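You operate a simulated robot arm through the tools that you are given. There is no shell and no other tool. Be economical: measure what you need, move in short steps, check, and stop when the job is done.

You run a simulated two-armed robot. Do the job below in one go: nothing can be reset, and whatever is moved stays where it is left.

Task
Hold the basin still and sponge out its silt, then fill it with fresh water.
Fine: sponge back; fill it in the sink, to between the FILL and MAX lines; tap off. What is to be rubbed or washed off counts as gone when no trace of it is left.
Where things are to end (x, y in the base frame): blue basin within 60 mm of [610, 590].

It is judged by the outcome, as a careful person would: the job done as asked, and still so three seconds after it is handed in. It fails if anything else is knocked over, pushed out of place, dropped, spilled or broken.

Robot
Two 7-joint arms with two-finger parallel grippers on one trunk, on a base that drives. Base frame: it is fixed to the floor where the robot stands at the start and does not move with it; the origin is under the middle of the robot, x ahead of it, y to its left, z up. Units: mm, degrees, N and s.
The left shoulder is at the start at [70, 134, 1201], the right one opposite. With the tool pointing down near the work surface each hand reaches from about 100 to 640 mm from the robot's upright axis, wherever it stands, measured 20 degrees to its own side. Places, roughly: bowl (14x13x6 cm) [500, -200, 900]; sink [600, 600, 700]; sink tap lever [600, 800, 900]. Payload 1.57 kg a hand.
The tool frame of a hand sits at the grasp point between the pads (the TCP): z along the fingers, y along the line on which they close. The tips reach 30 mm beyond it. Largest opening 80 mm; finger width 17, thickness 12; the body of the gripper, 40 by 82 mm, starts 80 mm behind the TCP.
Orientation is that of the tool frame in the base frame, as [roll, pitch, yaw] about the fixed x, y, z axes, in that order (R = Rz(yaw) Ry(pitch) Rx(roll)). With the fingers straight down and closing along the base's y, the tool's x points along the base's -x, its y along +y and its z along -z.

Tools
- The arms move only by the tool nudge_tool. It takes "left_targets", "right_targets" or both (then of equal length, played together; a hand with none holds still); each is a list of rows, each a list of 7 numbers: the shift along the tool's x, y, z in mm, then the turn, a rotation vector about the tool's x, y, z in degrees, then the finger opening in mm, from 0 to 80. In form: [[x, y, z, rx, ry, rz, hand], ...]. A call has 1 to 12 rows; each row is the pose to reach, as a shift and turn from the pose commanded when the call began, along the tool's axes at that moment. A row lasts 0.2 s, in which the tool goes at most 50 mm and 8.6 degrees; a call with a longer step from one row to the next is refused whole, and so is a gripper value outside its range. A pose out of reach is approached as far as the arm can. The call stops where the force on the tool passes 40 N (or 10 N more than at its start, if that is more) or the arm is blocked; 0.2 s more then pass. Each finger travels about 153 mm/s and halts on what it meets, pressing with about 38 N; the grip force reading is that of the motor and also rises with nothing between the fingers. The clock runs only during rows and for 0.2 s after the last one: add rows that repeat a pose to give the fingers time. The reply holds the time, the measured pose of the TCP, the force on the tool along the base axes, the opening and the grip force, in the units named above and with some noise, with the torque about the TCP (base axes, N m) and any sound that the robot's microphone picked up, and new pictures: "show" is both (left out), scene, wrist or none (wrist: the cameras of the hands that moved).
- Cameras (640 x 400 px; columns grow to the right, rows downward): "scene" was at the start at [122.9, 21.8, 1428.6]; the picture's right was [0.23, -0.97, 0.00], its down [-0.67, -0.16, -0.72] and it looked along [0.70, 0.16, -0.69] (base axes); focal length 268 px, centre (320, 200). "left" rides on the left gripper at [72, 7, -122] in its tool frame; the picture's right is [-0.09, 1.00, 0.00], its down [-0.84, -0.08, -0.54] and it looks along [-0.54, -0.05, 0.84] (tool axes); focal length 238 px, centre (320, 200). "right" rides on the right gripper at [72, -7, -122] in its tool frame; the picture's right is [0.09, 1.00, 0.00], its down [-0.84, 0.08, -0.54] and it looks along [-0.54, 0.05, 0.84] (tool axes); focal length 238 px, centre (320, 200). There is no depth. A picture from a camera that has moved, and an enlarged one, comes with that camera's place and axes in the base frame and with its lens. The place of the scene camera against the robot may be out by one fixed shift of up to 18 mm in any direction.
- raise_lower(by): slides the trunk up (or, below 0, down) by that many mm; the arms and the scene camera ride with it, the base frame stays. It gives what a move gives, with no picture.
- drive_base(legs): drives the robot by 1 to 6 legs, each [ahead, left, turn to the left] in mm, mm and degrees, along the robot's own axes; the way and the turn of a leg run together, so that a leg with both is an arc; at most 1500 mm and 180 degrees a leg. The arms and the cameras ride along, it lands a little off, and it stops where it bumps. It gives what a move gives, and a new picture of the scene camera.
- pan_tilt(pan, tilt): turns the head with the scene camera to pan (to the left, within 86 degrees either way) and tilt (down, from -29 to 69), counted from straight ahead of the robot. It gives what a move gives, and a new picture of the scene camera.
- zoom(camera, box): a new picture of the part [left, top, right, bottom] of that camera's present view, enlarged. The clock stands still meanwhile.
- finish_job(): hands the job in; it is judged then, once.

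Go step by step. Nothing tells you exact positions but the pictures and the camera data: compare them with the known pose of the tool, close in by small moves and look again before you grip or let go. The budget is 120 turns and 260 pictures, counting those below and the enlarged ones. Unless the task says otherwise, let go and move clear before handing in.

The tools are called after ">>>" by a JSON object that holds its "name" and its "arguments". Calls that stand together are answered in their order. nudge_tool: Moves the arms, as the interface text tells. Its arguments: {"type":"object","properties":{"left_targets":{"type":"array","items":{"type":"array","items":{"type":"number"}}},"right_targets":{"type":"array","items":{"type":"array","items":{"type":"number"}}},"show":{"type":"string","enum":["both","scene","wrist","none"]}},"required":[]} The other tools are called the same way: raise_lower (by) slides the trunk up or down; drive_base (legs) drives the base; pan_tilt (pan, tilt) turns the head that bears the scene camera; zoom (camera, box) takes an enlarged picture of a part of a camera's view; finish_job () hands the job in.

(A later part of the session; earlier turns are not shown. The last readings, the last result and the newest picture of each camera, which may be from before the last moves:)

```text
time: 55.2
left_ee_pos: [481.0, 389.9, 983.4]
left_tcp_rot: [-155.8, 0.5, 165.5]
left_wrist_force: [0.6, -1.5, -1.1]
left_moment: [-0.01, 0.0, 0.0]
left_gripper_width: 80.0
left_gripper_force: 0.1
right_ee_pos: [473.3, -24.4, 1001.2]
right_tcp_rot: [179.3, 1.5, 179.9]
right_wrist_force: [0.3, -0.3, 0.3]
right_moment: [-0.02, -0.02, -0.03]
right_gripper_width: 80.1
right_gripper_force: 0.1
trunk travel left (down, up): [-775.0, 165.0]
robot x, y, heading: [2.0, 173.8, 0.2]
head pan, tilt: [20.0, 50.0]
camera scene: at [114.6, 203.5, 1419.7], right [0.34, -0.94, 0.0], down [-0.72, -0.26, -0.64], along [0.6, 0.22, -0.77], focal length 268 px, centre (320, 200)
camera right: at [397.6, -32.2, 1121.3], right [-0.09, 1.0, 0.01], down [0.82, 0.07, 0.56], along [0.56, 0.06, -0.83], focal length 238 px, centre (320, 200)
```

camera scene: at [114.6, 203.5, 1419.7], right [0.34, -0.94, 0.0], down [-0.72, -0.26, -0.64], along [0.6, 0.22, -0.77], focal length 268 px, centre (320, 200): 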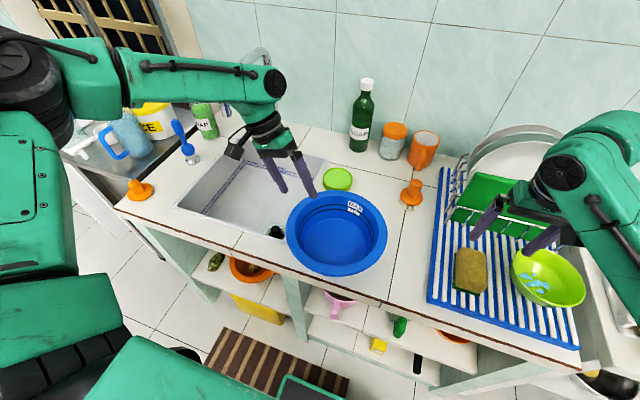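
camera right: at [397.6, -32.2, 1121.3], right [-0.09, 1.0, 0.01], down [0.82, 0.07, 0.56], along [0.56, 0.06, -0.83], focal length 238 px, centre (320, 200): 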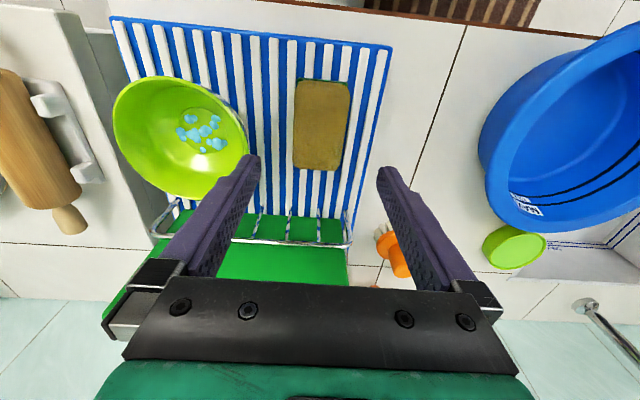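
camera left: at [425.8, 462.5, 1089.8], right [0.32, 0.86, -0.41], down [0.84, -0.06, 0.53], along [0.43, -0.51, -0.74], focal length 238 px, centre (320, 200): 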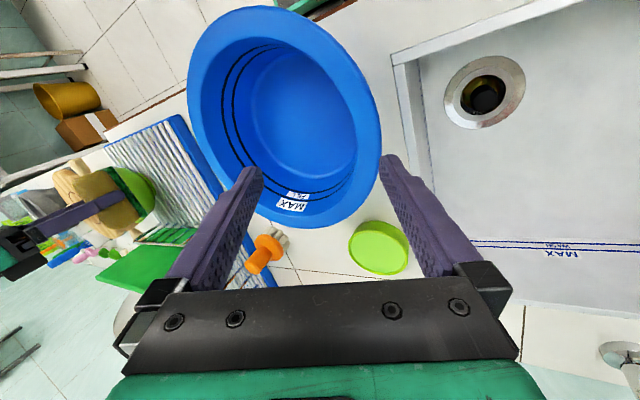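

The sponge is back in place. For moving the basin I'll grip its near rim with the left hand turned −90°, so I first straighten and turn that hand, park the right hand higher, and back up a little.

>>> {"name": "nudge_tool", "arguments": {"left_targets": [[0, -15, -35, -8, 0, 0, 80], [0, -15, -35, -16, 0, 0, 80], [0, -15, -35, -24.2, 0, 0, 80], [0, -15, -35, -24.2, 0, 0, 80]], "right_targets": [[30, 0, -30, 0, 0, 0, 80], [60, 0, -60, 0, 0, 0, 80], [90, 0, -90, 0, 0, 0, 80], [110, 0, -110, 0, 0, 0, 80]], "show": "none"}}

>>> {"name": "drive_base", "arguments": {"legs": [[-60, 0, 0]]}}

>>> {"name": "nudge_tool", "arguments": {"left_targets": [[0, 0, 0, 0, 0, 8.3, 80], [0, 0, 0, 0, 0, 16.6, 80], [0, 0, 0, 0, 0, 24.9, 80], [0, 0, 0, 0, 0, 33.2, 80], [0, 0, 0, 0, 0, 41.5, 80], [0, 0, 0, 0, 0, 49.8, 80], [0, 0, 0, 0, 0, 58.1, 80], [0, 0, 0, 0, 0, 66.4, 80], [0, 0, 0, 0, 0, 75, 80], [0, 0, 0, 0, 0, 75, 80]]}}

```text
time: 56.2
left_ee_pos: [480.4, 392.4, 1021.2]
left_tcp_rot: [179.7, 0.5, 165.8]
left_wrist_force: [0.0, -1.3, -0.4]
left_moment: [0.0, -0.04, 0.01]
left_gripper_width: 80.0
left_gripper_force: 0.1
right_ee_pos: [359.3, -24.9, 1107.8]
right_tcp_rot: [179.4, 1.5, 180.0]
right_wrist_force: [0.3, 0.0, -0.3]
right_moment: [0.01, 0.02, 0.0]
right_gripper_width: 80.0
right_gripper_force: 0.0
trunk travel left (down, up): [-775.0, 165.0]
robot x, y, heading: [0.1, 175.5, 0.0]
head pan, tilt: [20.0, 50.0]
```

```text
time: 57.2
left_ee_pos: [426.1, 390.6, 1017.9]
left_tcp_rot: [-179.8, 0.2, 165.7]
left_wrist_force: [-0.4, -0.8, 0.0]
left_moment: [-0.03, 0.03, 0.01]
left_gripper_width: 79.6
left_gripper_force: 0.1
right_ee_pos: [305.0, -25.7, 1104.9]
right_tcp_rot: [179.4, 1.2, 179.9]
right_wrist_force: [1.0, 0.6, 0.2]
right_moment: [-0.02, 0.04, -0.01]
right_gripper_width: 80.1
right_gripper_force: 0.1
trunk travel left (down, up): [-775.0, 165.0]
robot x, y, heading: [-63.1, 177.3, -0.1]
head pan, tilt: [20.0, 50.0]
camera scene: at [61.9, 204.0, 1419.0], right [0.34, -0.94, 0.0], down [-0.72, -0.26, -0.64], along [0.6, 0.22, -0.77], focal length 268 px, centre (320, 200)
```

scene: 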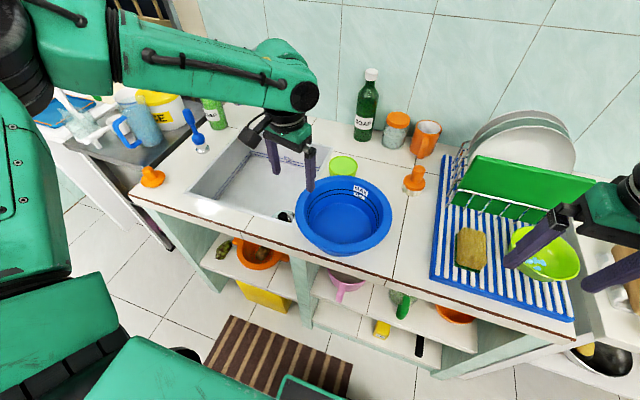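

```text
time: 59.4
left_ee_pos: [420.8, 391.8, 1021.6]
left_tcp_rot: [179.6, 0.1, 90.5]
left_wrist_force: [-0.1, -0.1, -0.4]
left_moment: [-0.03, 0.0, 0.0]
left_gripper_width: 80.0
left_gripper_force: 0.1
right_ee_pos: [301.1, -25.2, 1107.3]
right_tcp_rot: [179.3, 1.4, 179.9]
right_wrist_force: [0.2, 0.4, 0.5]
right_moment: [-0.05, 0.02, -0.01]
right_gripper_width: 80.0
right_gripper_force: 0.1
trunk travel left (down, up): [-775.0, 165.0]
robot x, y, heading: [-56.3, 175.8, -0.1]
head pan, tilt: [20.0, 50.0]
camera scene: at [55.5, 204.0, 1419.7], right [0.34, -0.94, 0.0], down [-0.72, -0.26, -0.64], along [0.6, 0.22, -0.77], focal length 268 px, centre (320, 200)
camera left: at [427.6, 463.3, 1141.8], right [1.0, -0.08, 0.01], down [-0.07, -0.84, 0.54], along [-0.04, -0.54, -0.84], focal length 238 px, centre (320, 200)
```

scene: 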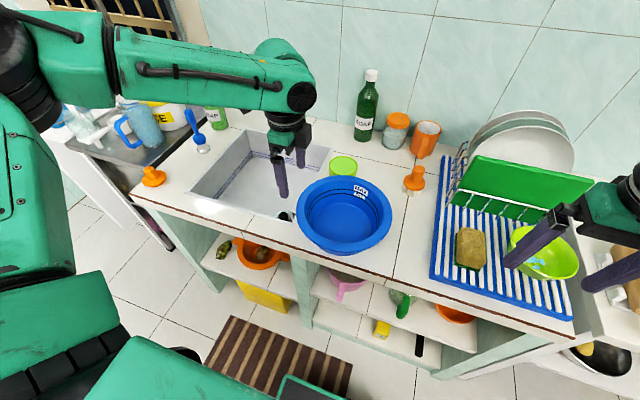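
left: 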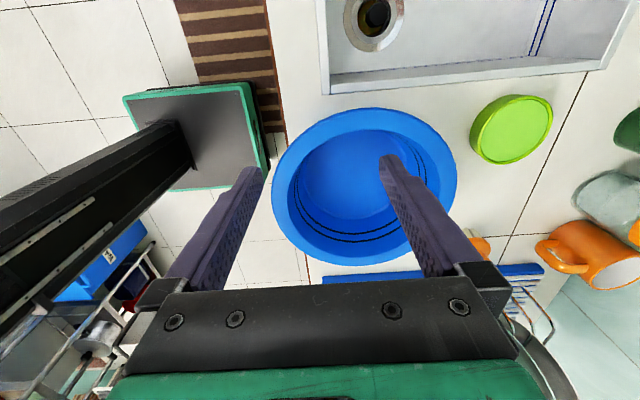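

Basin centre refined to [473, 285]; the robot's base has room ahead. I'll bring the left hand over the near rim with a 20° lean toward the robot.

>>> {"name": "nudge_tool", "arguments": {"left_targets": [[-36, -19, 0, -7, 0, 0, 80], [-72, -38, 0, -14, 0, 0, 80], [-107, -56, 20, -20, 0, 0, 80], [-107, -56, 60, -20, 0, 0, 80], [-107, -56, 90, -20, 0, 0, 80], [-107, -56, 90, -20, 0, 0, 80]]}}

```text
time: 60.8
left_ee_pos: [365.1, 282.3, 929.3]
left_tcp_rot: [159.5, 0.2, 90.6]
left_wrist_force: [-0.7, -0.2, -0.1]
left_moment: [-0.03, -0.02, 0.0]
left_gripper_width: 79.9
left_gripper_force: 0.0
right_ee_pos: [300.2, -24.8, 1108.3]
right_tcp_rot: [179.3, 1.5, 179.9]
right_wrist_force: [0.3, 0.4, 0.0]
right_moment: [0.0, 0.0, 0.0]
right_gripper_width: 79.9
right_gripper_force: 0.1
trunk travel left (down, up): [-775.0, 165.0]
robot x, y, heading: [-61.4, 177.0, -0.6]
head pan, tilt: [20.0, 50.0]
camera scene: at [54.7, 203.2, 1419.8], right [0.34, -0.94, 0.0], down [-0.72, -0.26, -0.64], along [0.6, 0.22, -0.77], focal length 268 px, centre (320, 200)
camera left: at [330.0, 354.1, 1045.5], right [0.93, -0.08, 0.35], down [-0.25, -0.84, 0.48], along [0.25, -0.54, -0.8], focal length 238 px, centre (320, 200)
```

scene: 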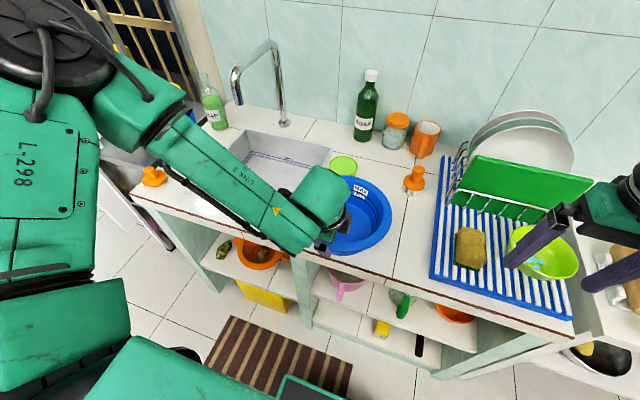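
left: 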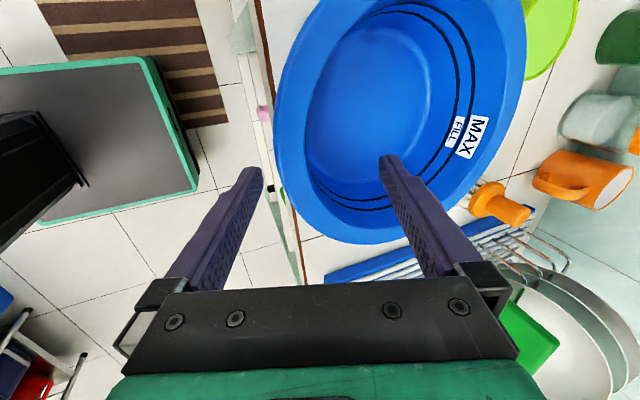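

The tap spout tip is near [620, 645, ~1010]. I'll lower vertically onto the near rim and close.

>>> {"name": "nudge_tool", "arguments": {"left_targets": [[0, -10, 27, 0, 0, 0, 80], [0, -19.5, 53.6, 0, 0, 0, 80], [0, -19.5, 53.6, 0, 0, 0, 80], [0, -19.5, 53.6, 0, 0, 0, 55], [0, -19.5, 53.6, 0, 0, 0, 30], [0, -19.5, 53.6, 0, 0, 0, 0], [0, -19.5, 53.6, 0, 0, 0, 0]]}}

```text
time: 62.4
left_ee_pos: [366.9, 284.8, 876.9]
left_tcp_rot: [159.6, 0.2, 90.6]
left_wrist_force: [0.7, -0.3, 1.2]
left_moment: [0.21, -0.04, -0.05]
left_gripper_width: 26.7
left_gripper_force: 36.9
left hand out of reach, approached as far as the arm can: row 2, 3, 4, 5, 6, 7
right_ee_pos: [301.1, -25.5, 1107.6]
right_tcp_rot: [179.3, 1.4, -180.0]
right_wrist_force: [0.1, -0.4, -0.2]
right_moment: [-0.02, 0.02, 0.03]
right_gripper_width: 80.2
right_gripper_force: 0.1
trunk travel left (down, up): [-775.0, 165.0]
robot x, y, heading: [-58.5, 175.0, 0.1]
head pan, tilt: [20.0, 50.0]
camera scene: at [55.4, 203.8, 1419.8], right [0.34, -0.94, 0.0], down [-0.72, -0.26, -0.64], along [0.6, 0.22, -0.77], focal length 268 px, centre (320, 200)
camera left: at [330.5, 357.3, 991.8], right [0.93, -0.08, 0.35], down [-0.25, -0.84, 0.48], along [0.25, -0.54, -0.8], focal length 238 px, centre (320, 200)
```

scene: 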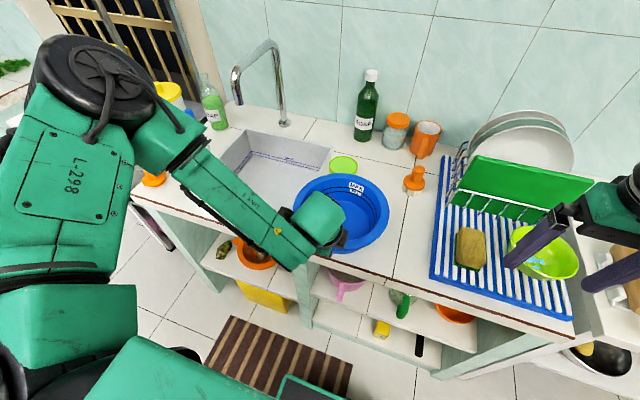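
left: 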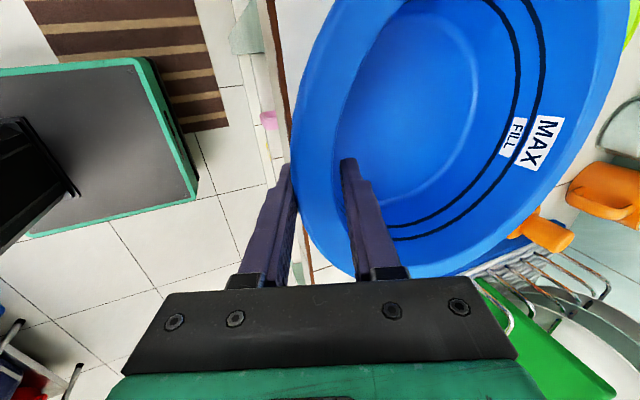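

Good grip. Test lift by 40 mm.

>>> {"name": "nudge_tool", "arguments": {"left_targets": [[0, 3.4, -9.4, 0, 0, 0, 0], [0, 7, -19, 0, 0, 0, 0], [0, 14, -38, 0, 0, 0, 0], [0, 14, -38, 0, 0, 0, 0]]}}

```text
time: 63.4
left_ee_pos: [366.3, 287.3, 915.8]
left_tcp_rot: [159.7, 0.1, 90.7]
left_wrist_force: [-0.3, -1.3, -2.5]
left_moment: [0.01, 0.16, 0.05]
left_gripper_width: 26.9
left_gripper_force: 37.0
right_ee_pos: [302.5, -24.0, 1106.8]
right_tcp_rot: [179.3, 1.4, 180.0]
right_wrist_force: [0.2, 0.1, -0.7]
right_moment: [0.0, 0.04, 0.0]
right_gripper_width: 80.0
right_gripper_force: 0.0
trunk travel left (down, up): [-775.0, 165.0]
robot x, y, heading: [-60.0, 176.5, 0.2]
head pan, tilt: [20.0, 50.0]
camera scene: at [56.0, 204.2, 1419.7], right [0.34, -0.94, 0.0], down [-0.72, -0.26, -0.64], along [0.6, 0.22, -0.77], focal length 268 px, centre (320, 200)
camera left: at [330.3, 357.8, 1031.2], right [0.93, -0.08, 0.35], down [-0.25, -0.84, 0.48], along [0.25, -0.54, -0.8], focal length 238 px, centre (320, 200)
```

scene: 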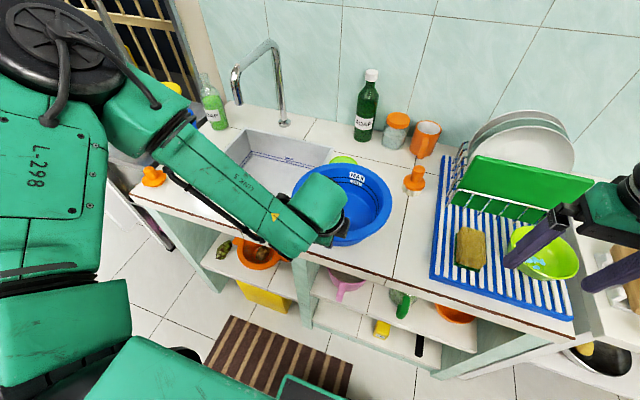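
left: 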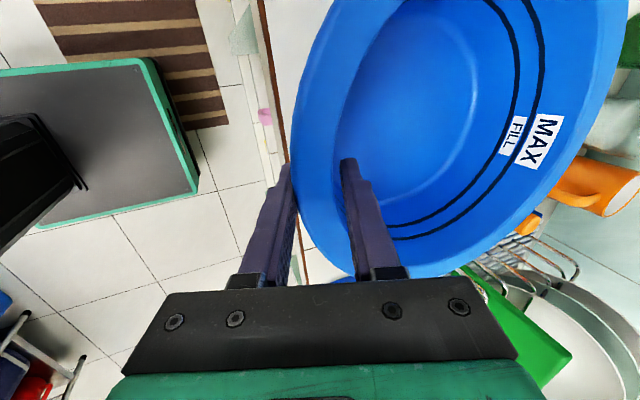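

The basin weighs about 0.25 kg and doesn't sag. I'll raise it a bit more and drive left, then forward, to bring it over the sink.

>>> {"name": "nudge_tool", "arguments": {"left_targets": [[0, 3.4, -9.4, 0, 0, 0, 0], [0, 7, -19, 0, 0, 0, 0]], "show": "none"}}

>>> {"name": "drive_base", "arguments": {"legs": [[0, 318, 0]]}}

```text
time: 64.0
left_ee_pos: [366.1, 285.8, 937.1]
left_tcp_rot: [159.5, 0.1, 90.7]
left_wrist_force: [-0.3, 0.8, -1.6]
left_moment: [-0.03, 0.23, 0.02]
left_gripper_width: 26.7
left_gripper_force: 37.5
right_ee_pos: [302.7, -25.5, 1107.8]
right_tcp_rot: [179.4, 1.4, 179.9]
right_wrist_force: [-0.3, 0.2, 0.1]
right_moment: [0.01, -0.02, 0.0]
right_gripper_width: 79.9
right_gripper_force: 0.0
trunk travel left (down, up): [-775.0, 165.0]
robot x, y, heading: [-58.4, 177.4, 0.0]
head pan, tilt: [20.0, 50.0]
```

```text
time: 66.1
left_ee_pos: [368.1, 605.2, 935.2]
left_tcp_rot: [159.5, 0.0, 90.6]
left_wrist_force: [-0.3, 0.1, -1.7]
left_moment: [0.01, 0.19, 0.01]
left_gripper_width: 26.5
left_gripper_force: 37.0
right_ee_pos: [302.3, 293.4, 1108.4]
right_tcp_rot: [179.3, 1.4, 179.8]
right_wrist_force: [0.1, -1.2, 0.1]
right_moment: [0.01, 0.0, 0.01]
right_gripper_width: 80.1
right_gripper_force: 0.0
trunk travel left (down, up): [-775.0, 165.0]
robot x, y, heading: [-63.3, 495.3, -0.1]
head pan, tilt: [20.0, 50.0]
camera scene: at [56.9, 523.2, 1419.7], right [0.34, -0.94, 0.0], down [-0.72, -0.26, -0.64], along [0.6, 0.22, -0.77], focal length 268 px, centre (320, 200)
```

scene: 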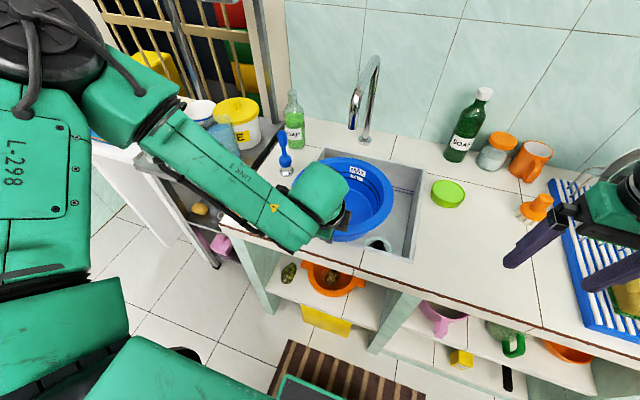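

Spout tip triangulates to about [605, 638, 1025], so a basin centre near [607, 605] catches the stream. Drive forward now.

>>> {"name": "drive_base", "arguments": {"legs": [[105, 0, 0]]}}

```text
time: 67.3
left_ee_pos: [471.2, 605.4, 936.3]
left_tcp_rot: [159.6, 0.2, 90.6]
left_wrist_force: [-0.1, -0.6, -1.8]
left_moment: [-0.06, 0.2, -0.03]
left_gripper_width: 26.6
left_gripper_force: 37.5
right_ee_pos: [406.0, 294.8, 1108.3]
right_tcp_rot: [179.4, 1.4, 179.7]
right_wrist_force: [0.0, -0.3, 0.4]
right_moment: [-0.02, -0.06, 0.0]
right_gripper_width: 79.9
right_gripper_force: 0.0
trunk travel left (down, up): [-775.0, 165.0]
robot x, y, heading: [46.6, 498.0, 0.1]
head pan, tilt: [20.0, 50.0]
camera scene: at [159.7, 524.5, 1419.9], right [0.34, -0.94, 0.0], down [-0.72, -0.26, -0.64], along [0.61, 0.22, -0.77], focal length 268 px, centre (320, 200)
```

scene: 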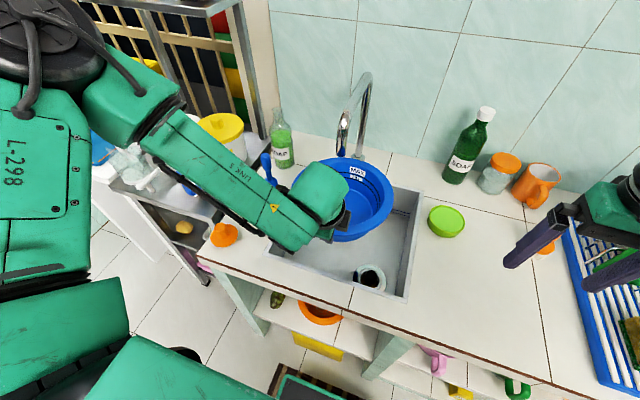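

Extend the arm 35 mm so the basin is centred in the sink, then lower with the trunk in stages.

>>> {"name": "nudge_tool", "arguments": {"left_targets": [[0, 16, 6, 0, 0, 0, 0], [0, 33, 12, 0, 0, 0, 0], [0, 33, 12, 0, 0, 0, 0]], "show": "none"}}

>>> {"name": "raise_lower", "arguments": {"by": -75}}

>>> {"name": "pan_tilt", "arguments": {"pan": 10, "tilt": 55}}

>>> {"name": "zoom", "arguments": {"camera": "left", "box": [0, 0, 640, 400]}}

```text
time: 68.1
left_ee_pos: [507.3, 607.1, 936.2]
left_tcp_rot: [159.6, 0.2, 90.5]
left_wrist_force: [-0.2, -0.2, -2.8]
left_moment: [-0.03, 0.19, 0.0]
left_gripper_width: 26.7
left_gripper_force: 37.6
right_ee_pos: [408.1, 295.9, 1106.6]
right_tcp_rot: [179.3, 1.4, -180.0]
right_wrist_force: [-0.2, 0.4, -0.1]
right_moment: [-0.03, -0.02, 0.0]
right_gripper_width: 80.1
right_gripper_force: 0.0
trunk travel left (down, up): [-775.0, 165.0]
robot x, y, heading: [47.5, 495.2, -0.1]
head pan, tilt: [20.0, 50.0]
```

```text
time: 69.2
left_ee_pos: [508.0, 607.4, 861.6]
left_tcp_rot: [159.4, 0.2, 90.6]
left_wrist_force: [-0.1, 0.6, -1.2]
left_moment: [0.0, 0.19, -0.02]
left_gripper_width: 26.5
left_gripper_force: 36.9
right_ee_pos: [407.6, 294.8, 1033.4]
right_tcp_rot: [179.3, 1.4, 179.8]
right_wrist_force: [-0.3, 0.4, -0.9]
right_moment: [-0.01, -0.03, 0.01]
right_gripper_width: 79.9
right_gripper_force: 0.1
trunk travel left (down, up): [-700.0, 240.0]
robot x, y, heading: [45.6, 496.5, 0.1]
head pan, tilt: [20.0, 50.0]
```

```text
time: 69.9
left_ee_pos: [507.5, 607.4, 860.4]
left_tcp_rot: [159.5, 0.2, 90.6]
left_wrist_force: [-0.7, -0.8, -2.4]
left_moment: [-0.03, 0.18, 0.01]
left_gripper_width: 26.7
left_gripper_force: 37.6
right_ee_pos: [407.4, 295.2, 1032.2]
right_tcp_rot: [179.3, 1.4, 179.7]
right_wrist_force: [0.4, 0.1, 0.5]
right_moment: [0.03, -0.01, -0.01]
right_gripper_width: 79.7
right_gripper_force: 0.0
trunk travel left (down, up): [-700.0, 240.0]
robot x, y, heading: [44.4, 493.4, -0.4]
head pan, tilt: [10.0, 55.0]
camera scene: at [160.4, 510.8, 1338.2], right [0.17, -0.99, 0.0], down [-0.81, -0.14, -0.57], along [0.56, 0.1, -0.82], focal length 268 px, centre (320, 200)
```

scene: 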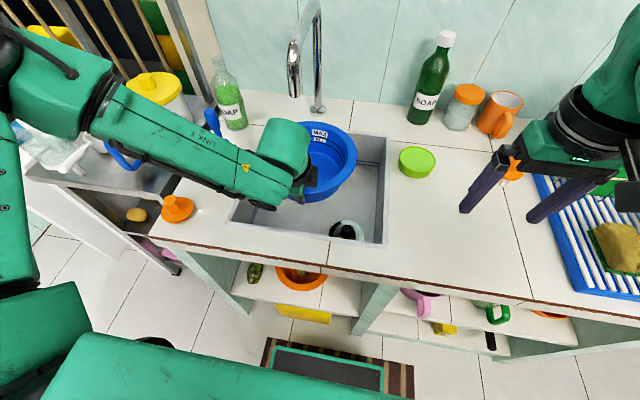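

```text
1.00 times, centred on (320, 200) of left (not enlarged: the box is as wide or as high as the picture)
camera zoom: at [471.8, 678.5, 976.9], right [0.93, -0.08, 0.35], down [-0.25, -0.84, 0.48], along [0.25, -0.54, -0.8], focal length 238 px, centre (320, 200)
```

zoom: 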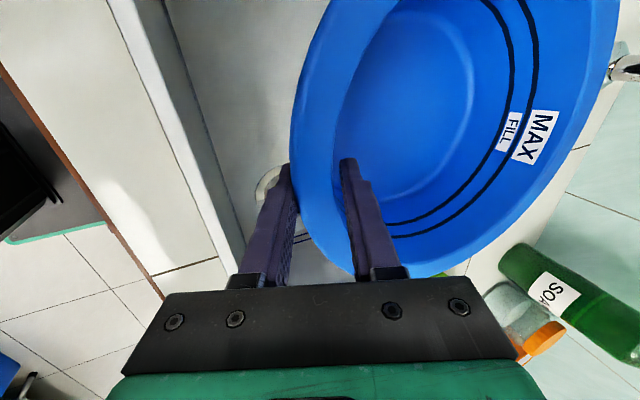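

The basin sits within the sink opening. Lower another 65 mm with the trunk, then finish gently with the arm.

>>> {"name": "raise_lower", "arguments": {"by": -65}}

>>> {"name": "nudge_tool", "arguments": {"left_targets": [[0, -1.7, 4.7, 0, 0, 0, 0], [0, -3.4, 9.4, 0, 0, 0, 0], [0, -3.4, 9.4, 0, 0, 0, 0]]}}

```text
time: 71.0
left_ee_pos: [507.5, 606.1, 797.1]
left_tcp_rot: [159.5, 0.2, 90.6]
left_wrist_force: [-0.4, 0.5, -1.2]
left_moment: [-0.01, 0.2, 0.02]
left_gripper_width: 26.7
left_gripper_force: 37.6
right_ee_pos: [407.3, 295.6, 966.9]
right_tcp_rot: [179.4, 1.3, 179.7]
right_wrist_force: [0.4, 0.1, 0.6]
right_moment: [0.0, -0.02, -0.01]
right_gripper_width: 79.9
right_gripper_force: 0.1
trunk travel left (down, up): [-635.0, 305.0]
robot x, y, heading: [46.5, 496.7, -0.2]
head pan, tilt: [10.0, 55.0]
```

```text
time: 71.8
left_ee_pos: [507.9, 607.5, 785.6]
left_tcp_rot: [159.6, 0.2, 90.6]
left_wrist_force: [0.4, 0.0, -0.8]
left_moment: [0.01, 0.2, 0.01]
left_gripper_width: 26.6
left_gripper_force: 37.4
right_ee_pos: [408.4, 294.8, 968.9]
right_tcp_rot: [179.3, 1.4, 179.8]
right_wrist_force: [-0.3, -0.5, -0.3]
right_moment: [-0.02, -0.04, 0.02]
right_gripper_width: 80.0
right_gripper_force: 0.1
trunk travel left (down, up): [-635.0, 305.0]
robot x, y, heading: [47.4, 488.6, -0.0]
head pan, tilt: [10.0, 55.0]
camera scene: at [160.4, 510.7, 1273.2], right [0.17, -0.99, 0.0], down [-0.81, -0.14, -0.57], along [0.56, 0.1, -0.82], focal length 268 px, centre (320, 200)
camera left: at [471.8, 678.6, 901.9], right [0.93, -0.08, 0.35], down [-0.25, -0.84, 0.48], along [0.25, -0.54, -0.8], focal length 238 px, centre (320, 200)
```

scene: 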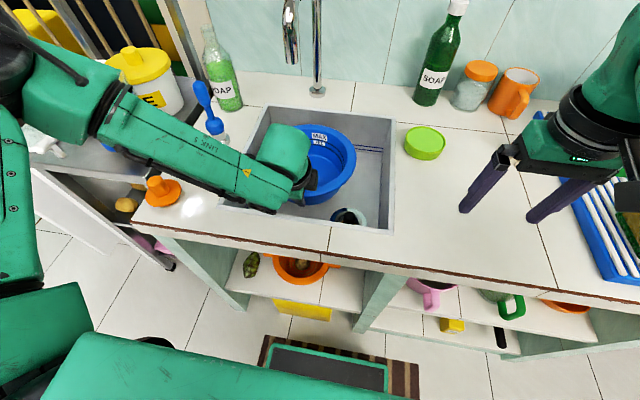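
left: 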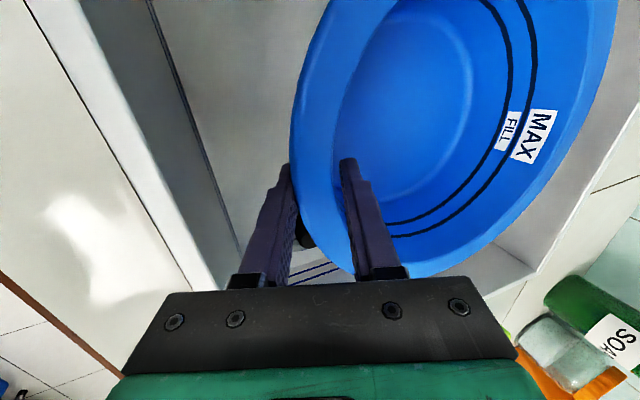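

Still hanging. Continue down in small steps until it touches.

>>> {"name": "nudge_tool", "arguments": {"left_targets": [[0, -1.4, 3.8, 0, 0, 0, 0], [0, -2.7, 7.5, 0, 0, 0, 0], [0, -4, 11.3, 0, 0, 0, 0], [0, -5.4, 15, 0, 0, 0, 0], [0, -5.4, 15, 0, 0, 0, 0]], "show": "none"}}

```text
time: 73.0
left_ee_pos: [507.6, 606.4, 769.4]
left_tcp_rot: [159.5, 0.1, 90.6]
left_wrist_force: [-0.6, 0.9, -1.8]
left_moment: [0.03, 0.18, -0.01]
left_gripper_width: 26.4
left_gripper_force: 37.3
right_ee_pos: [407.7, 295.2, 966.3]
right_tcp_rot: [179.3, 1.4, 179.8]
right_wrist_force: [-1.1, -0.7, 0.2]
right_moment: [0.01, 0.03, 0.01]
right_gripper_width: 80.2
right_gripper_force: 0.1
trunk travel left (down, up): [-635.0, 305.0]
robot x, y, heading: [48.1, 490.7, -0.1]
head pan, tilt: [10.0, 55.0]
```

>>> {"name": "nudge_tool", "arguments": {"left_targets": [[0, -1.4, 3.8, 0, 0, 0, 0], [0, -2.7, 7.5, 0, 0, 0, 0], [0, -4, 11.3, 0, 0, 0, 0], [0, -5.4, 15, 0, 0, 0, 0], [0, -5.4, 15, 0, 0, 0, 0]]}}

```text
time: 74.2
left_ee_pos: [508.0, 607.9, 754.1]
left_tcp_rot: [159.4, 0.1, 90.7]
left_wrist_force: [-0.4, -0.4, -2.2]
left_moment: [-0.04, 0.19, -0.05]
left_gripper_width: 26.6
left_gripper_force: 37.3
right_ee_pos: [407.1, 295.8, 967.8]
right_tcp_rot: [179.3, 1.3, 179.8]
right_wrist_force: [-0.2, 0.2, -0.9]
right_moment: [0.01, 0.03, -0.02]
right_gripper_width: 80.1
right_gripper_force: 0.1
trunk travel left (down, up): [-635.0, 305.0]
robot x, y, heading: [49.1, 497.3, -0.1]
head pan, tilt: [10.0, 55.0]
camera scene: at [160.4, 510.7, 1273.2], right [0.17, -0.99, 0.0], down [-0.81, -0.14, -0.57], along [0.56, 0.1, -0.82], focal length 268 px, centre (320, 200)
camera left: at [472.2, 678.4, 870.4], right [0.93, -0.08, 0.35], down [-0.25, -0.84, 0.48], along [0.25, -0.54, -0.8], focal length 238 px, centre (320, 200)
```

scene: 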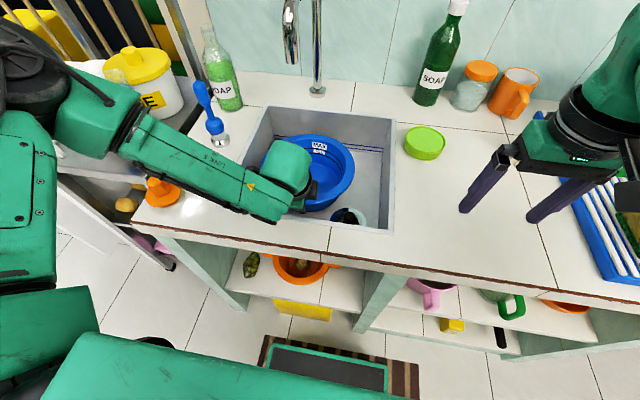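
left: 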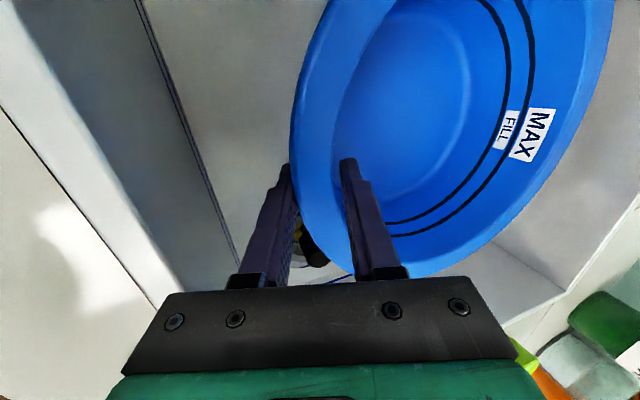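

Still no contact; the sink is deeper than assumed. I'll shift 6 mm forward for near-edge clearance and keep lowering slowly.

>>> {"name": "nudge_tool", "arguments": {"left_targets": [[0, 5.6, 2, 0, 0, 0, 0], [0, 4.2, 5.8, 0, 0, 0, 0], [0, 2.8, 9.5, 0, 0, 0, 0], [0, 1.5, 13.3, 0, 0, 0, 0], [0, 0.2, 17, 0, 0, 0, 0], [0, 0.2, 17, 0, 0, 0, 0]]}}

```text
time: 75.6
left_ee_pos: [511.2, 612.5, 745.2]
left_tcp_rot: [159.5, 0.2, 90.4]
left_wrist_force: [0.4, -0.3, 0.2]
left_moment: [0.13, -0.06, -0.13]
left_gripper_width: 26.5
left_gripper_force: 37.2
left hand out of reach, approached as far as the arm can: row 3, 4, 5, 6
right_ee_pos: [406.6, 296.6, 966.8]
right_tcp_rot: [179.3, 1.4, 179.8]
right_wrist_force: [0.2, 0.1, 0.4]
right_moment: [0.0, 0.01, 0.01]
right_gripper_width: 80.0
right_gripper_force: 0.0
trunk travel left (down, up): [-635.0, 305.0]
robot x, y, heading: [44.8, 498.2, -0.3]
head pan, tilt: [10.0, 55.0]
camera scene: at [160.2, 510.5, 1273.2], right [0.17, -0.99, 0.0], down [-0.81, -0.14, -0.57], along [0.56, 0.1, -0.82], focal length 268 px, centre (320, 200)
camera left: at [474.5, 684.8, 861.0], right [0.93, -0.08, 0.35], down [-0.25, -0.84, 0.48], along [0.25, -0.54, -0.8], focal length 238 px, centre (320, 200)
```

scene: 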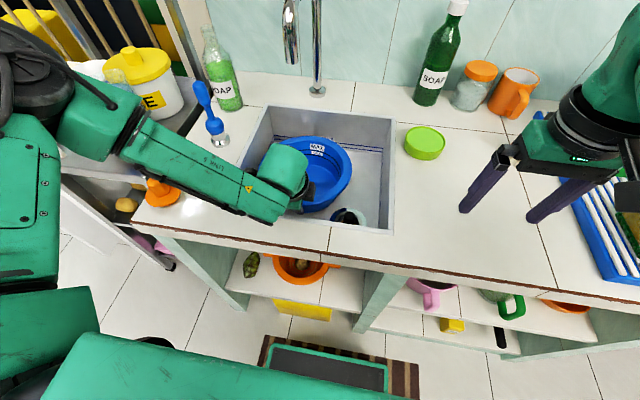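
left: 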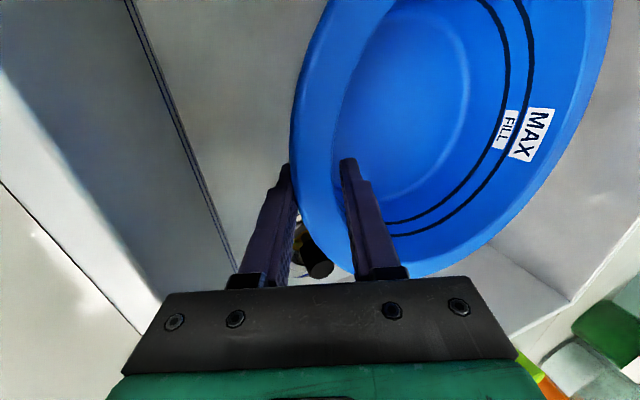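

The load just went to zero, so it may be resting. I'll lower the trunk a few mm to confirm.

>>> {"name": "raise_lower", "arguments": {"by": -5}}

```text
time: 76.1
left_ee_pos: [509.6, 612.9, 741.6]
left_tcp_rot: [159.4, 0.2, 90.7]
left_wrist_force: [-2.8, -0.3, 7.5]
left_moment: [0.63, -0.08, 0.19]
left_gripper_width: 26.4
left_gripper_force: 37.3
right_ee_pos: [405.5, 294.8, 961.7]
right_tcp_rot: [179.4, 1.5, 179.8]
right_wrist_force: [0.0, 0.9, -0.1]
right_moment: [0.0, 0.01, 0.01]
right_gripper_width: 80.1
right_gripper_force: 0.1
trunk travel left (down, up): [-630.0, 310.0]
robot x, y, heading: [44.0, 498.6, -0.1]
head pan, tilt: [10.0, 55.0]
```

It rests on the sink floor with the basin centre near [616, 613]. Release and rise straight up.

>>> {"name": "nudge_tool", "arguments": {"left_targets": [[0, 0, 0, 0, 0, 0, 27], [0, 0, 0, 0, 0, 0, 45], [0, 0, 0, 0, 0, 0, 62], [0, 0, 0, 0, 0, 0, 62], [0, 10, -28, 0, 0, 0, 62], [0, 20, -56, 0, 0, 0, 62], [0, 34, -94, 0, 0, 0, 62], [0, 48, -132, 0, 0, 0, 62], [0, 60, -165, 0, 0, 0, 62]]}}

```text
time: 78.1
left_ee_pos: [507.4, 613.8, 916.8]
left_tcp_rot: [159.5, 0.2, 90.5]
left_wrist_force: [-0.2, 0.1, 1.0]
left_moment: [-0.01, 0.01, -0.01]
left_gripper_width: 61.8
left_gripper_force: 0.0
right_ee_pos: [407.3, 295.3, 963.0]
right_tcp_rot: [179.3, 1.5, 179.8]
right_wrist_force: [-0.7, -0.3, 0.1]
right_moment: [0.0, -0.01, -0.02]
right_gripper_width: 79.9
right_gripper_force: 0.0
trunk travel left (down, up): [-630.0, 310.0]
robot x, y, heading: [47.7, 495.5, -0.4]
head pan, tilt: [10.0, 55.0]
camera scene: at [159.5, 510.6, 1268.3], right [0.17, -0.99, 0.0], down [-0.81, -0.14, -0.57], along [0.57, 0.1, -0.82], focal length 268 px, centre (320, 200)
camera left: at [471.9, 685.8, 1032.4], right [0.93, -0.08, 0.35], down [-0.25, -0.84, 0.48], along [0.25, -0.54, -0.8], focal length 238 px, centre (320, 200)
```

scene: 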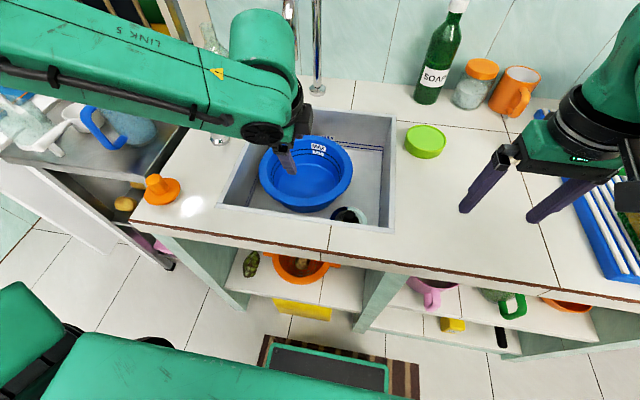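
left: 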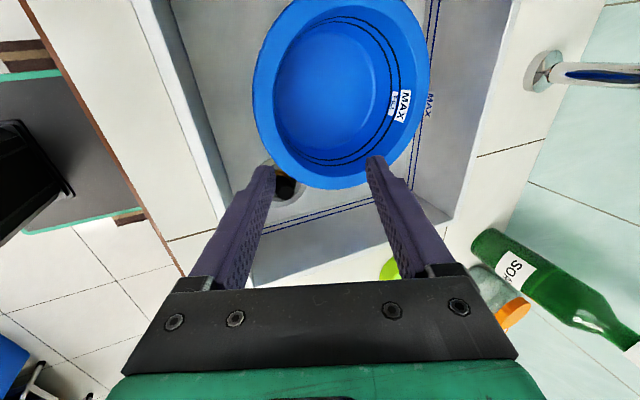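

The basin is in the sink. I'll raise the trunk, draw the left hand back, and take a close look at the tap lever.

>>> {"name": "raise_lower", "arguments": {"by": 140}}

>>> {"name": "nudge_tool", "arguments": {"left_targets": [[0, -35, -13, 0, 0, 0, 62], [0, -70, -26, 0, 0, 0, 62], [0, -105, -39, 0, 0, 0, 62], [0, -140, -52, 0, 0, 0, 62], [0, -140, -52, 0, 0, 0, 62]], "show": "none"}}

>>> {"name": "pan_tilt", "arguments": {"pan": 25, "tilt": 40}}

```text
time: 79.8
left_ee_pos: [508.0, 613.9, 1056.1]
left_tcp_rot: [159.5, 0.2, 90.6]
left_wrist_force: [0.1, 0.3, 0.6]
left_moment: [0.04, 0.0, -0.01]
left_gripper_width: 61.9
left_gripper_force: 0.1
right_ee_pos: [408.3, 295.8, 1103.1]
right_tcp_rot: [179.3, 1.4, 179.8]
right_wrist_force: [-0.4, -0.1, 0.1]
right_moment: [0.0, -0.01, -0.03]
right_gripper_width: 80.0
right_gripper_force: 0.0
trunk travel left (down, up): [-770.0, 170.0]
robot x, y, heading: [45.4, 497.0, -0.3]
head pan, tilt: [10.0, 55.0]
```

```text
time: 81.0
left_ee_pos: [446.9, 613.7, 1056.3]
left_tcp_rot: [159.5, 0.2, 90.6]
left_wrist_force: [-0.5, 0.1, 0.1]
left_moment: [0.01, -0.02, -0.01]
left_gripper_width: 62.0
left_gripper_force: 0.1
left hand out of reach, approached as far as the arm can: row 2, 3, 4, 5
right_ee_pos: [407.1, 296.3, 1102.5]
right_tcp_rot: [179.4, 1.5, 179.8]
right_wrist_force: [-0.7, -0.4, -0.2]
right_moment: [0.0, -0.01, 0.0]
right_gripper_width: 79.9
right_gripper_force: 0.1
trunk travel left (down, up): [-770.0, 170.0]
robot x, y, heading: [45.4, 498.8, -0.0]
head pan, tilt: [10.0, 55.0]
```

```text
time: 81.8
left_ee_pos: [447.5, 613.6, 1056.2]
left_tcp_rot: [159.5, 0.2, 90.7]
left_wrist_force: [0.8, -0.8, -0.9]
left_moment: [-0.03, 0.0, -0.01]
left_gripper_width: 61.8
left_gripper_force: 0.0
right_ee_pos: [407.0, 295.6, 1102.5]
right_tcp_rot: [179.3, 1.4, 179.8]
right_wrist_force: [0.5, 0.2, -0.9]
right_moment: [0.0, -0.01, 0.02]
right_gripper_width: 80.3
right_gripper_force: 0.1
trunk travel left (down, up): [-770.0, 170.0]
robot x, y, heading: [45.5, 495.1, -0.3]
head pan, tilt: [25.0, 40.0]
camera scene: at [166.3, 533.9, 1428.8], right [0.42, -0.91, 0.0], down [-0.58, -0.27, -0.77], along [0.69, 0.32, -0.64], focal length 268 px, centre (320, 200)
```

scene: 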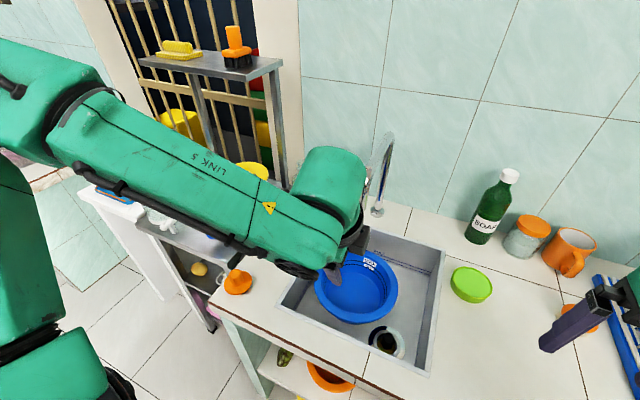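

The arm blocks the view. I'll straighten the left hand back to its neutral orientation, moving it left.

>>> {"name": "nudge_tool", "arguments": {"left_targets": [[0, 0, -10, 7, 0, 0, 62], [0, 0, -20, 14, 0, 0, 62], [0, 0, -30, 20.5, 0, 0, 62]], "show": "none"}}

>>> {"name": "nudge_tool", "arguments": {"left_targets": [[8, -3, 0, 0, 0, -8.2, 62], [16, -6, 0, 0, 0, -16.4, 62], [24, -9, 0, 0, 0, -24.6, 62], [32, -12, 0, 0, 0, -32.8, 62], [40, -15, 0, 0, 0, -41, 62], [48, -18, 0, 0, 0, -49.2, 62], [56, -21, 0, 0, 0, -57.4, 62], [64, -24, 0, 0, 0, -65.6, 62], [72, -27, 0, 0, 0, -73.8, 62], [80, -30, 0, 0, 0, -82, 62], [90, -33, 0, 0, 0, -90, 62]]}}

```text
time: 82.5
left_ee_pos: [437.0, 614.1, 1082.8]
left_tcp_rot: [-179.8, 0.2, 90.5]
left_wrist_force: [0.1, 0.1, -0.4]
left_moment: [-0.03, -0.03, -0.02]
left_gripper_width: 61.9
left_gripper_force: 0.2
right_ee_pos: [406.7, 294.9, 1103.3]
right_tcp_rot: [179.3, 1.3, 179.8]
right_wrist_force: [-0.1, -0.1, 0.4]
right_moment: [0.02, 0.02, -0.03]
right_gripper_width: 80.0
right_gripper_force: 0.0
trunk travel left (down, up): [-770.0, 170.0]
robot x, y, heading: [46.3, 494.5, -0.2]
head pan, tilt: [25.0, 40.0]
```

```text
time: 85.0
left_ee_pos: [403.4, 704.9, 1083.0]
left_tcp_rot: [-179.8, 0.1, -179.3]
left_wrist_force: [-0.5, 0.5, -0.6]
left_moment: [-0.01, 0.01, 0.03]
left_gripper_width: 62.2
left_gripper_force: 0.1
right_ee_pos: [407.9, 296.0, 1102.6]
right_tcp_rot: [179.4, 1.6, 179.8]
right_wrist_force: [0.1, -0.2, -1.2]
right_moment: [0.03, 0.02, 0.02]
right_gripper_width: 80.1
right_gripper_force: 0.0
trunk travel left (down, up): [-770.0, 170.0]
robot x, y, heading: [48.1, 493.0, -0.2]
head pan, tilt: [25.0, 40.0]
camera scene: at [165.8, 534.6, 1428.9], right [0.42, -0.91, 0.0], down [-0.58, -0.27, -0.77], along [0.7, 0.32, -0.64], focal length 268 px, centre (320, 200)
camera left: at [332.6, 711.3, 1204.6], right [0.08, 1.0, 0.0], down [0.84, -0.07, 0.54], along [0.54, -0.05, -0.84], focal length 238 px, centre (320, 200)
```

scene: 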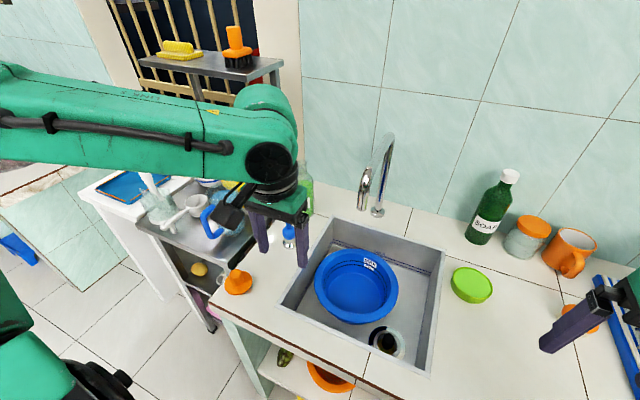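
left: 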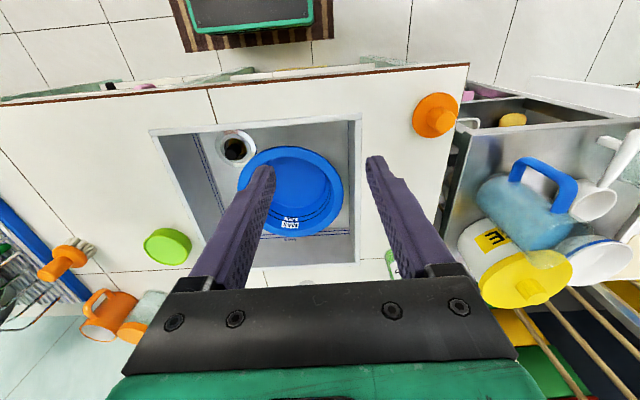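

I'll slide the left hand right a bit to unblock the lever view and zoom in.

>>> {"name": "nudge_tool", "arguments": {"left_targets": [[0, -45, 0, 0, 0, 0, 40], [0, -90, 0, 0, 0, 0, 20], [0, -110, 0, 0, 0, 0, 20], [0, -110, 0, 0, 0, 0, 0]]}}

>>> {"name": "zoom", "arguments": {"camera": "scene", "box": [240, 130, 440, 255]}}

>>> {"name": "zoom", "arguments": {"camera": "left", "box": [360, 90, 640, 265]}}

```text
time: 86.0
left_ee_pos: [405.4, 594.7, 1084.3]
left_tcp_rot: [-179.8, 0.0, -179.5]
left_wrist_force: [0.0, -0.7, 0.4]
left_moment: [0.0, 0.01, -0.02]
left_gripper_width: 0.2
left_gripper_force: 21.1
right_ee_pos: [408.0, 296.0, 1103.2]
right_tcp_rot: [179.4, 1.3, 179.9]
right_wrist_force: [-0.1, 0.4, -0.9]
right_moment: [0.02, 0.02, -0.01]
right_gripper_width: 80.0
right_gripper_force: 0.0
trunk travel left (down, up): [-770.0, 170.0]
robot x, y, heading: [44.9, 499.5, 0.1]
head pan, tilt: [25.0, 40.0]
camera scene: at [166.1, 534.5, 1428.9], right [0.42, -0.91, 0.0], down [-0.58, -0.27, -0.77], along [0.7, 0.32, -0.64], focal length 268 px, centre (320, 200)
camera left: at [334.0, 600.4, 1205.2], right [0.08, 1.0, 0.0], down [0.84, -0.07, 0.54], along [0.54, -0.05, -0.84], focal length 238 px, centre (320, 200)
```

scene: 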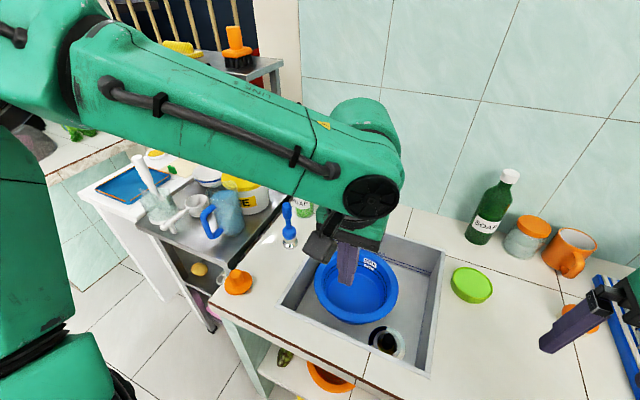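
left: 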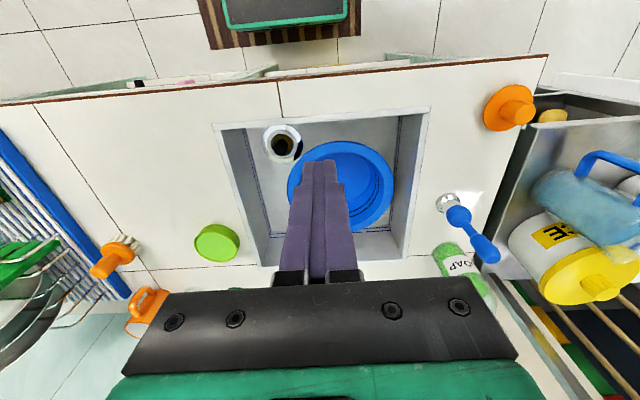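

```text
3.20 times, centred on (340, 192) of scene
camera zoom: at [166.1, 534.5, 1428.9], right [0.42, -0.91, 0.0], down [-0.58, -0.27, -0.77], along [0.7, 0.32, -0.64], focal length 856 px, centre (256, 224)
```

zoom: 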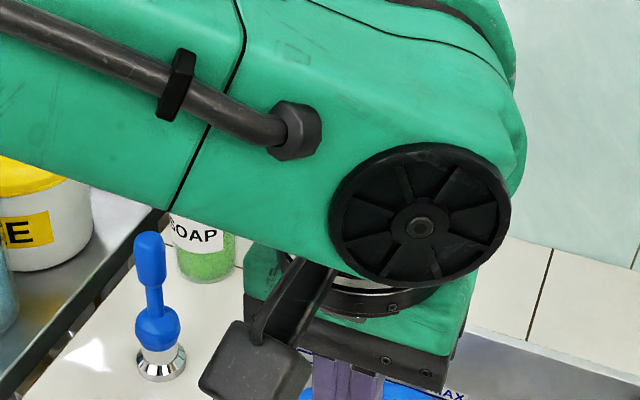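

```text
2.29 times, centred on (500, 178) of left
camera zoom: at [334.0, 600.4, 1205.2], right [0.08, 1.0, 0.0], down [0.84, -0.07, 0.54], along [0.54, -0.05, -0.84], focal length 545 px, centre (-91, 251)
```

zoom: 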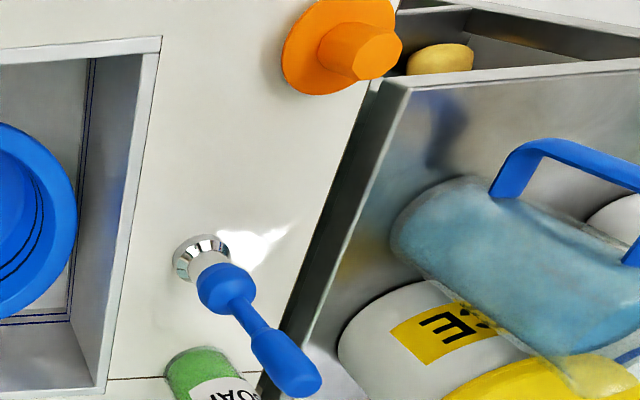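

The lever is a vertical handle: base ≈[626, 841, 796], knob top at z≈945. I'll drive nearer so the left hand can grasp it.

>>> {"name": "drive_base", "arguments": {"legs": [[0, 110, 0], [50, 0, 0]]}}

>>> {"name": "nudge_tool", "arguments": {"left_targets": [[0, 30, 0, 0, 0, 0, 40], [0, 60, 0, 0, 0, 0, 80], [0, 90, 0, 0, 0, 0, 80], [0, 120, 0, 0, 0, 0, 80], [0, 130, 0, 0, 0, 0, 80]]}}

```text
time: 87.7
left_ee_pos: [449.7, 703.1, 1086.1]
left_tcp_rot: [-179.9, 0.3, -179.4]
left_wrist_force: [-0.7, 0.6, 0.3]
left_moment: [0.0, -0.03, -0.01]
left_gripper_width: 0.2
left_gripper_force: 21.3
right_ee_pos: [450.7, 403.4, 1104.4]
right_tcp_rot: [179.3, 1.8, 179.8]
right_wrist_force: [-0.2, 0.2, 0.7]
right_moment: [-0.02, -0.08, 0.02]
right_gripper_width: 79.9
right_gripper_force: 0.1
trunk travel left (down, up): [-770.0, 170.0]
robot x, y, heading: [98.4, 609.9, -0.6]
head pan, tilt: [25.0, 40.0]
camera scene: at [208.5, 642.8, 1429.8], right [0.42, -0.91, 0.0], down [-0.58, -0.27, -0.77], along [0.7, 0.32, -0.64], focal length 268 px, centre (320, 200)
```

scene: 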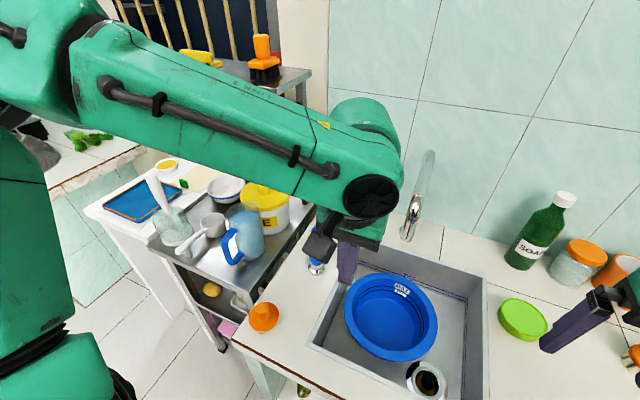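

```text
time: 88.9
left_ee_pos: [453.7, 834.6, 1084.4]
left_tcp_rot: [-179.7, 0.0, -179.4]
left_wrist_force: [-0.7, 0.1, -0.7]
left_moment: [-0.04, 0.04, 0.0]
left_gripper_width: 80.0
left_gripper_force: 0.0
right_ee_pos: [456.5, 404.6, 1102.9]
right_tcp_rot: [179.2, 1.5, 179.8]
right_wrist_force: [-0.1, -0.2, -0.3]
right_moment: [-0.01, 0.01, 0.01]
right_gripper_width: 80.0
right_gripper_force: 0.1
trunk travel left (down, up): [-770.0, 170.0]
robot x, y, heading: [96.5, 602.6, -0.1]
head pan, tilt: [25.0, 40.0]
camera scene: at [215.4, 644.4, 1429.0], right [0.42, -0.91, 0.0], down [-0.58, -0.27, -0.77], along [0.7, 0.32, -0.64], focal length 268 px, centre (320, 200)
camera left: at [382.6, 840.6, 1205.4], right [0.08, 1.0, 0.0], down [0.84, -0.07, 0.54], along [0.54, -0.05, -0.84], focal length 238 px, centre (320, 200)
```

scene: 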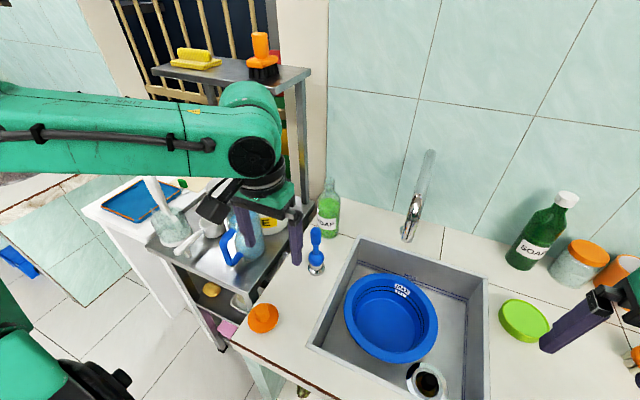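
left: 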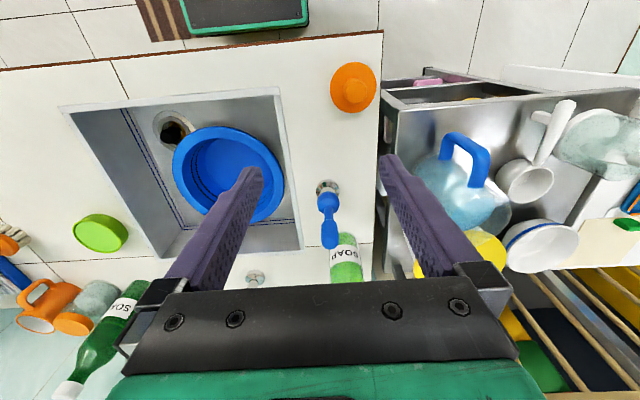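

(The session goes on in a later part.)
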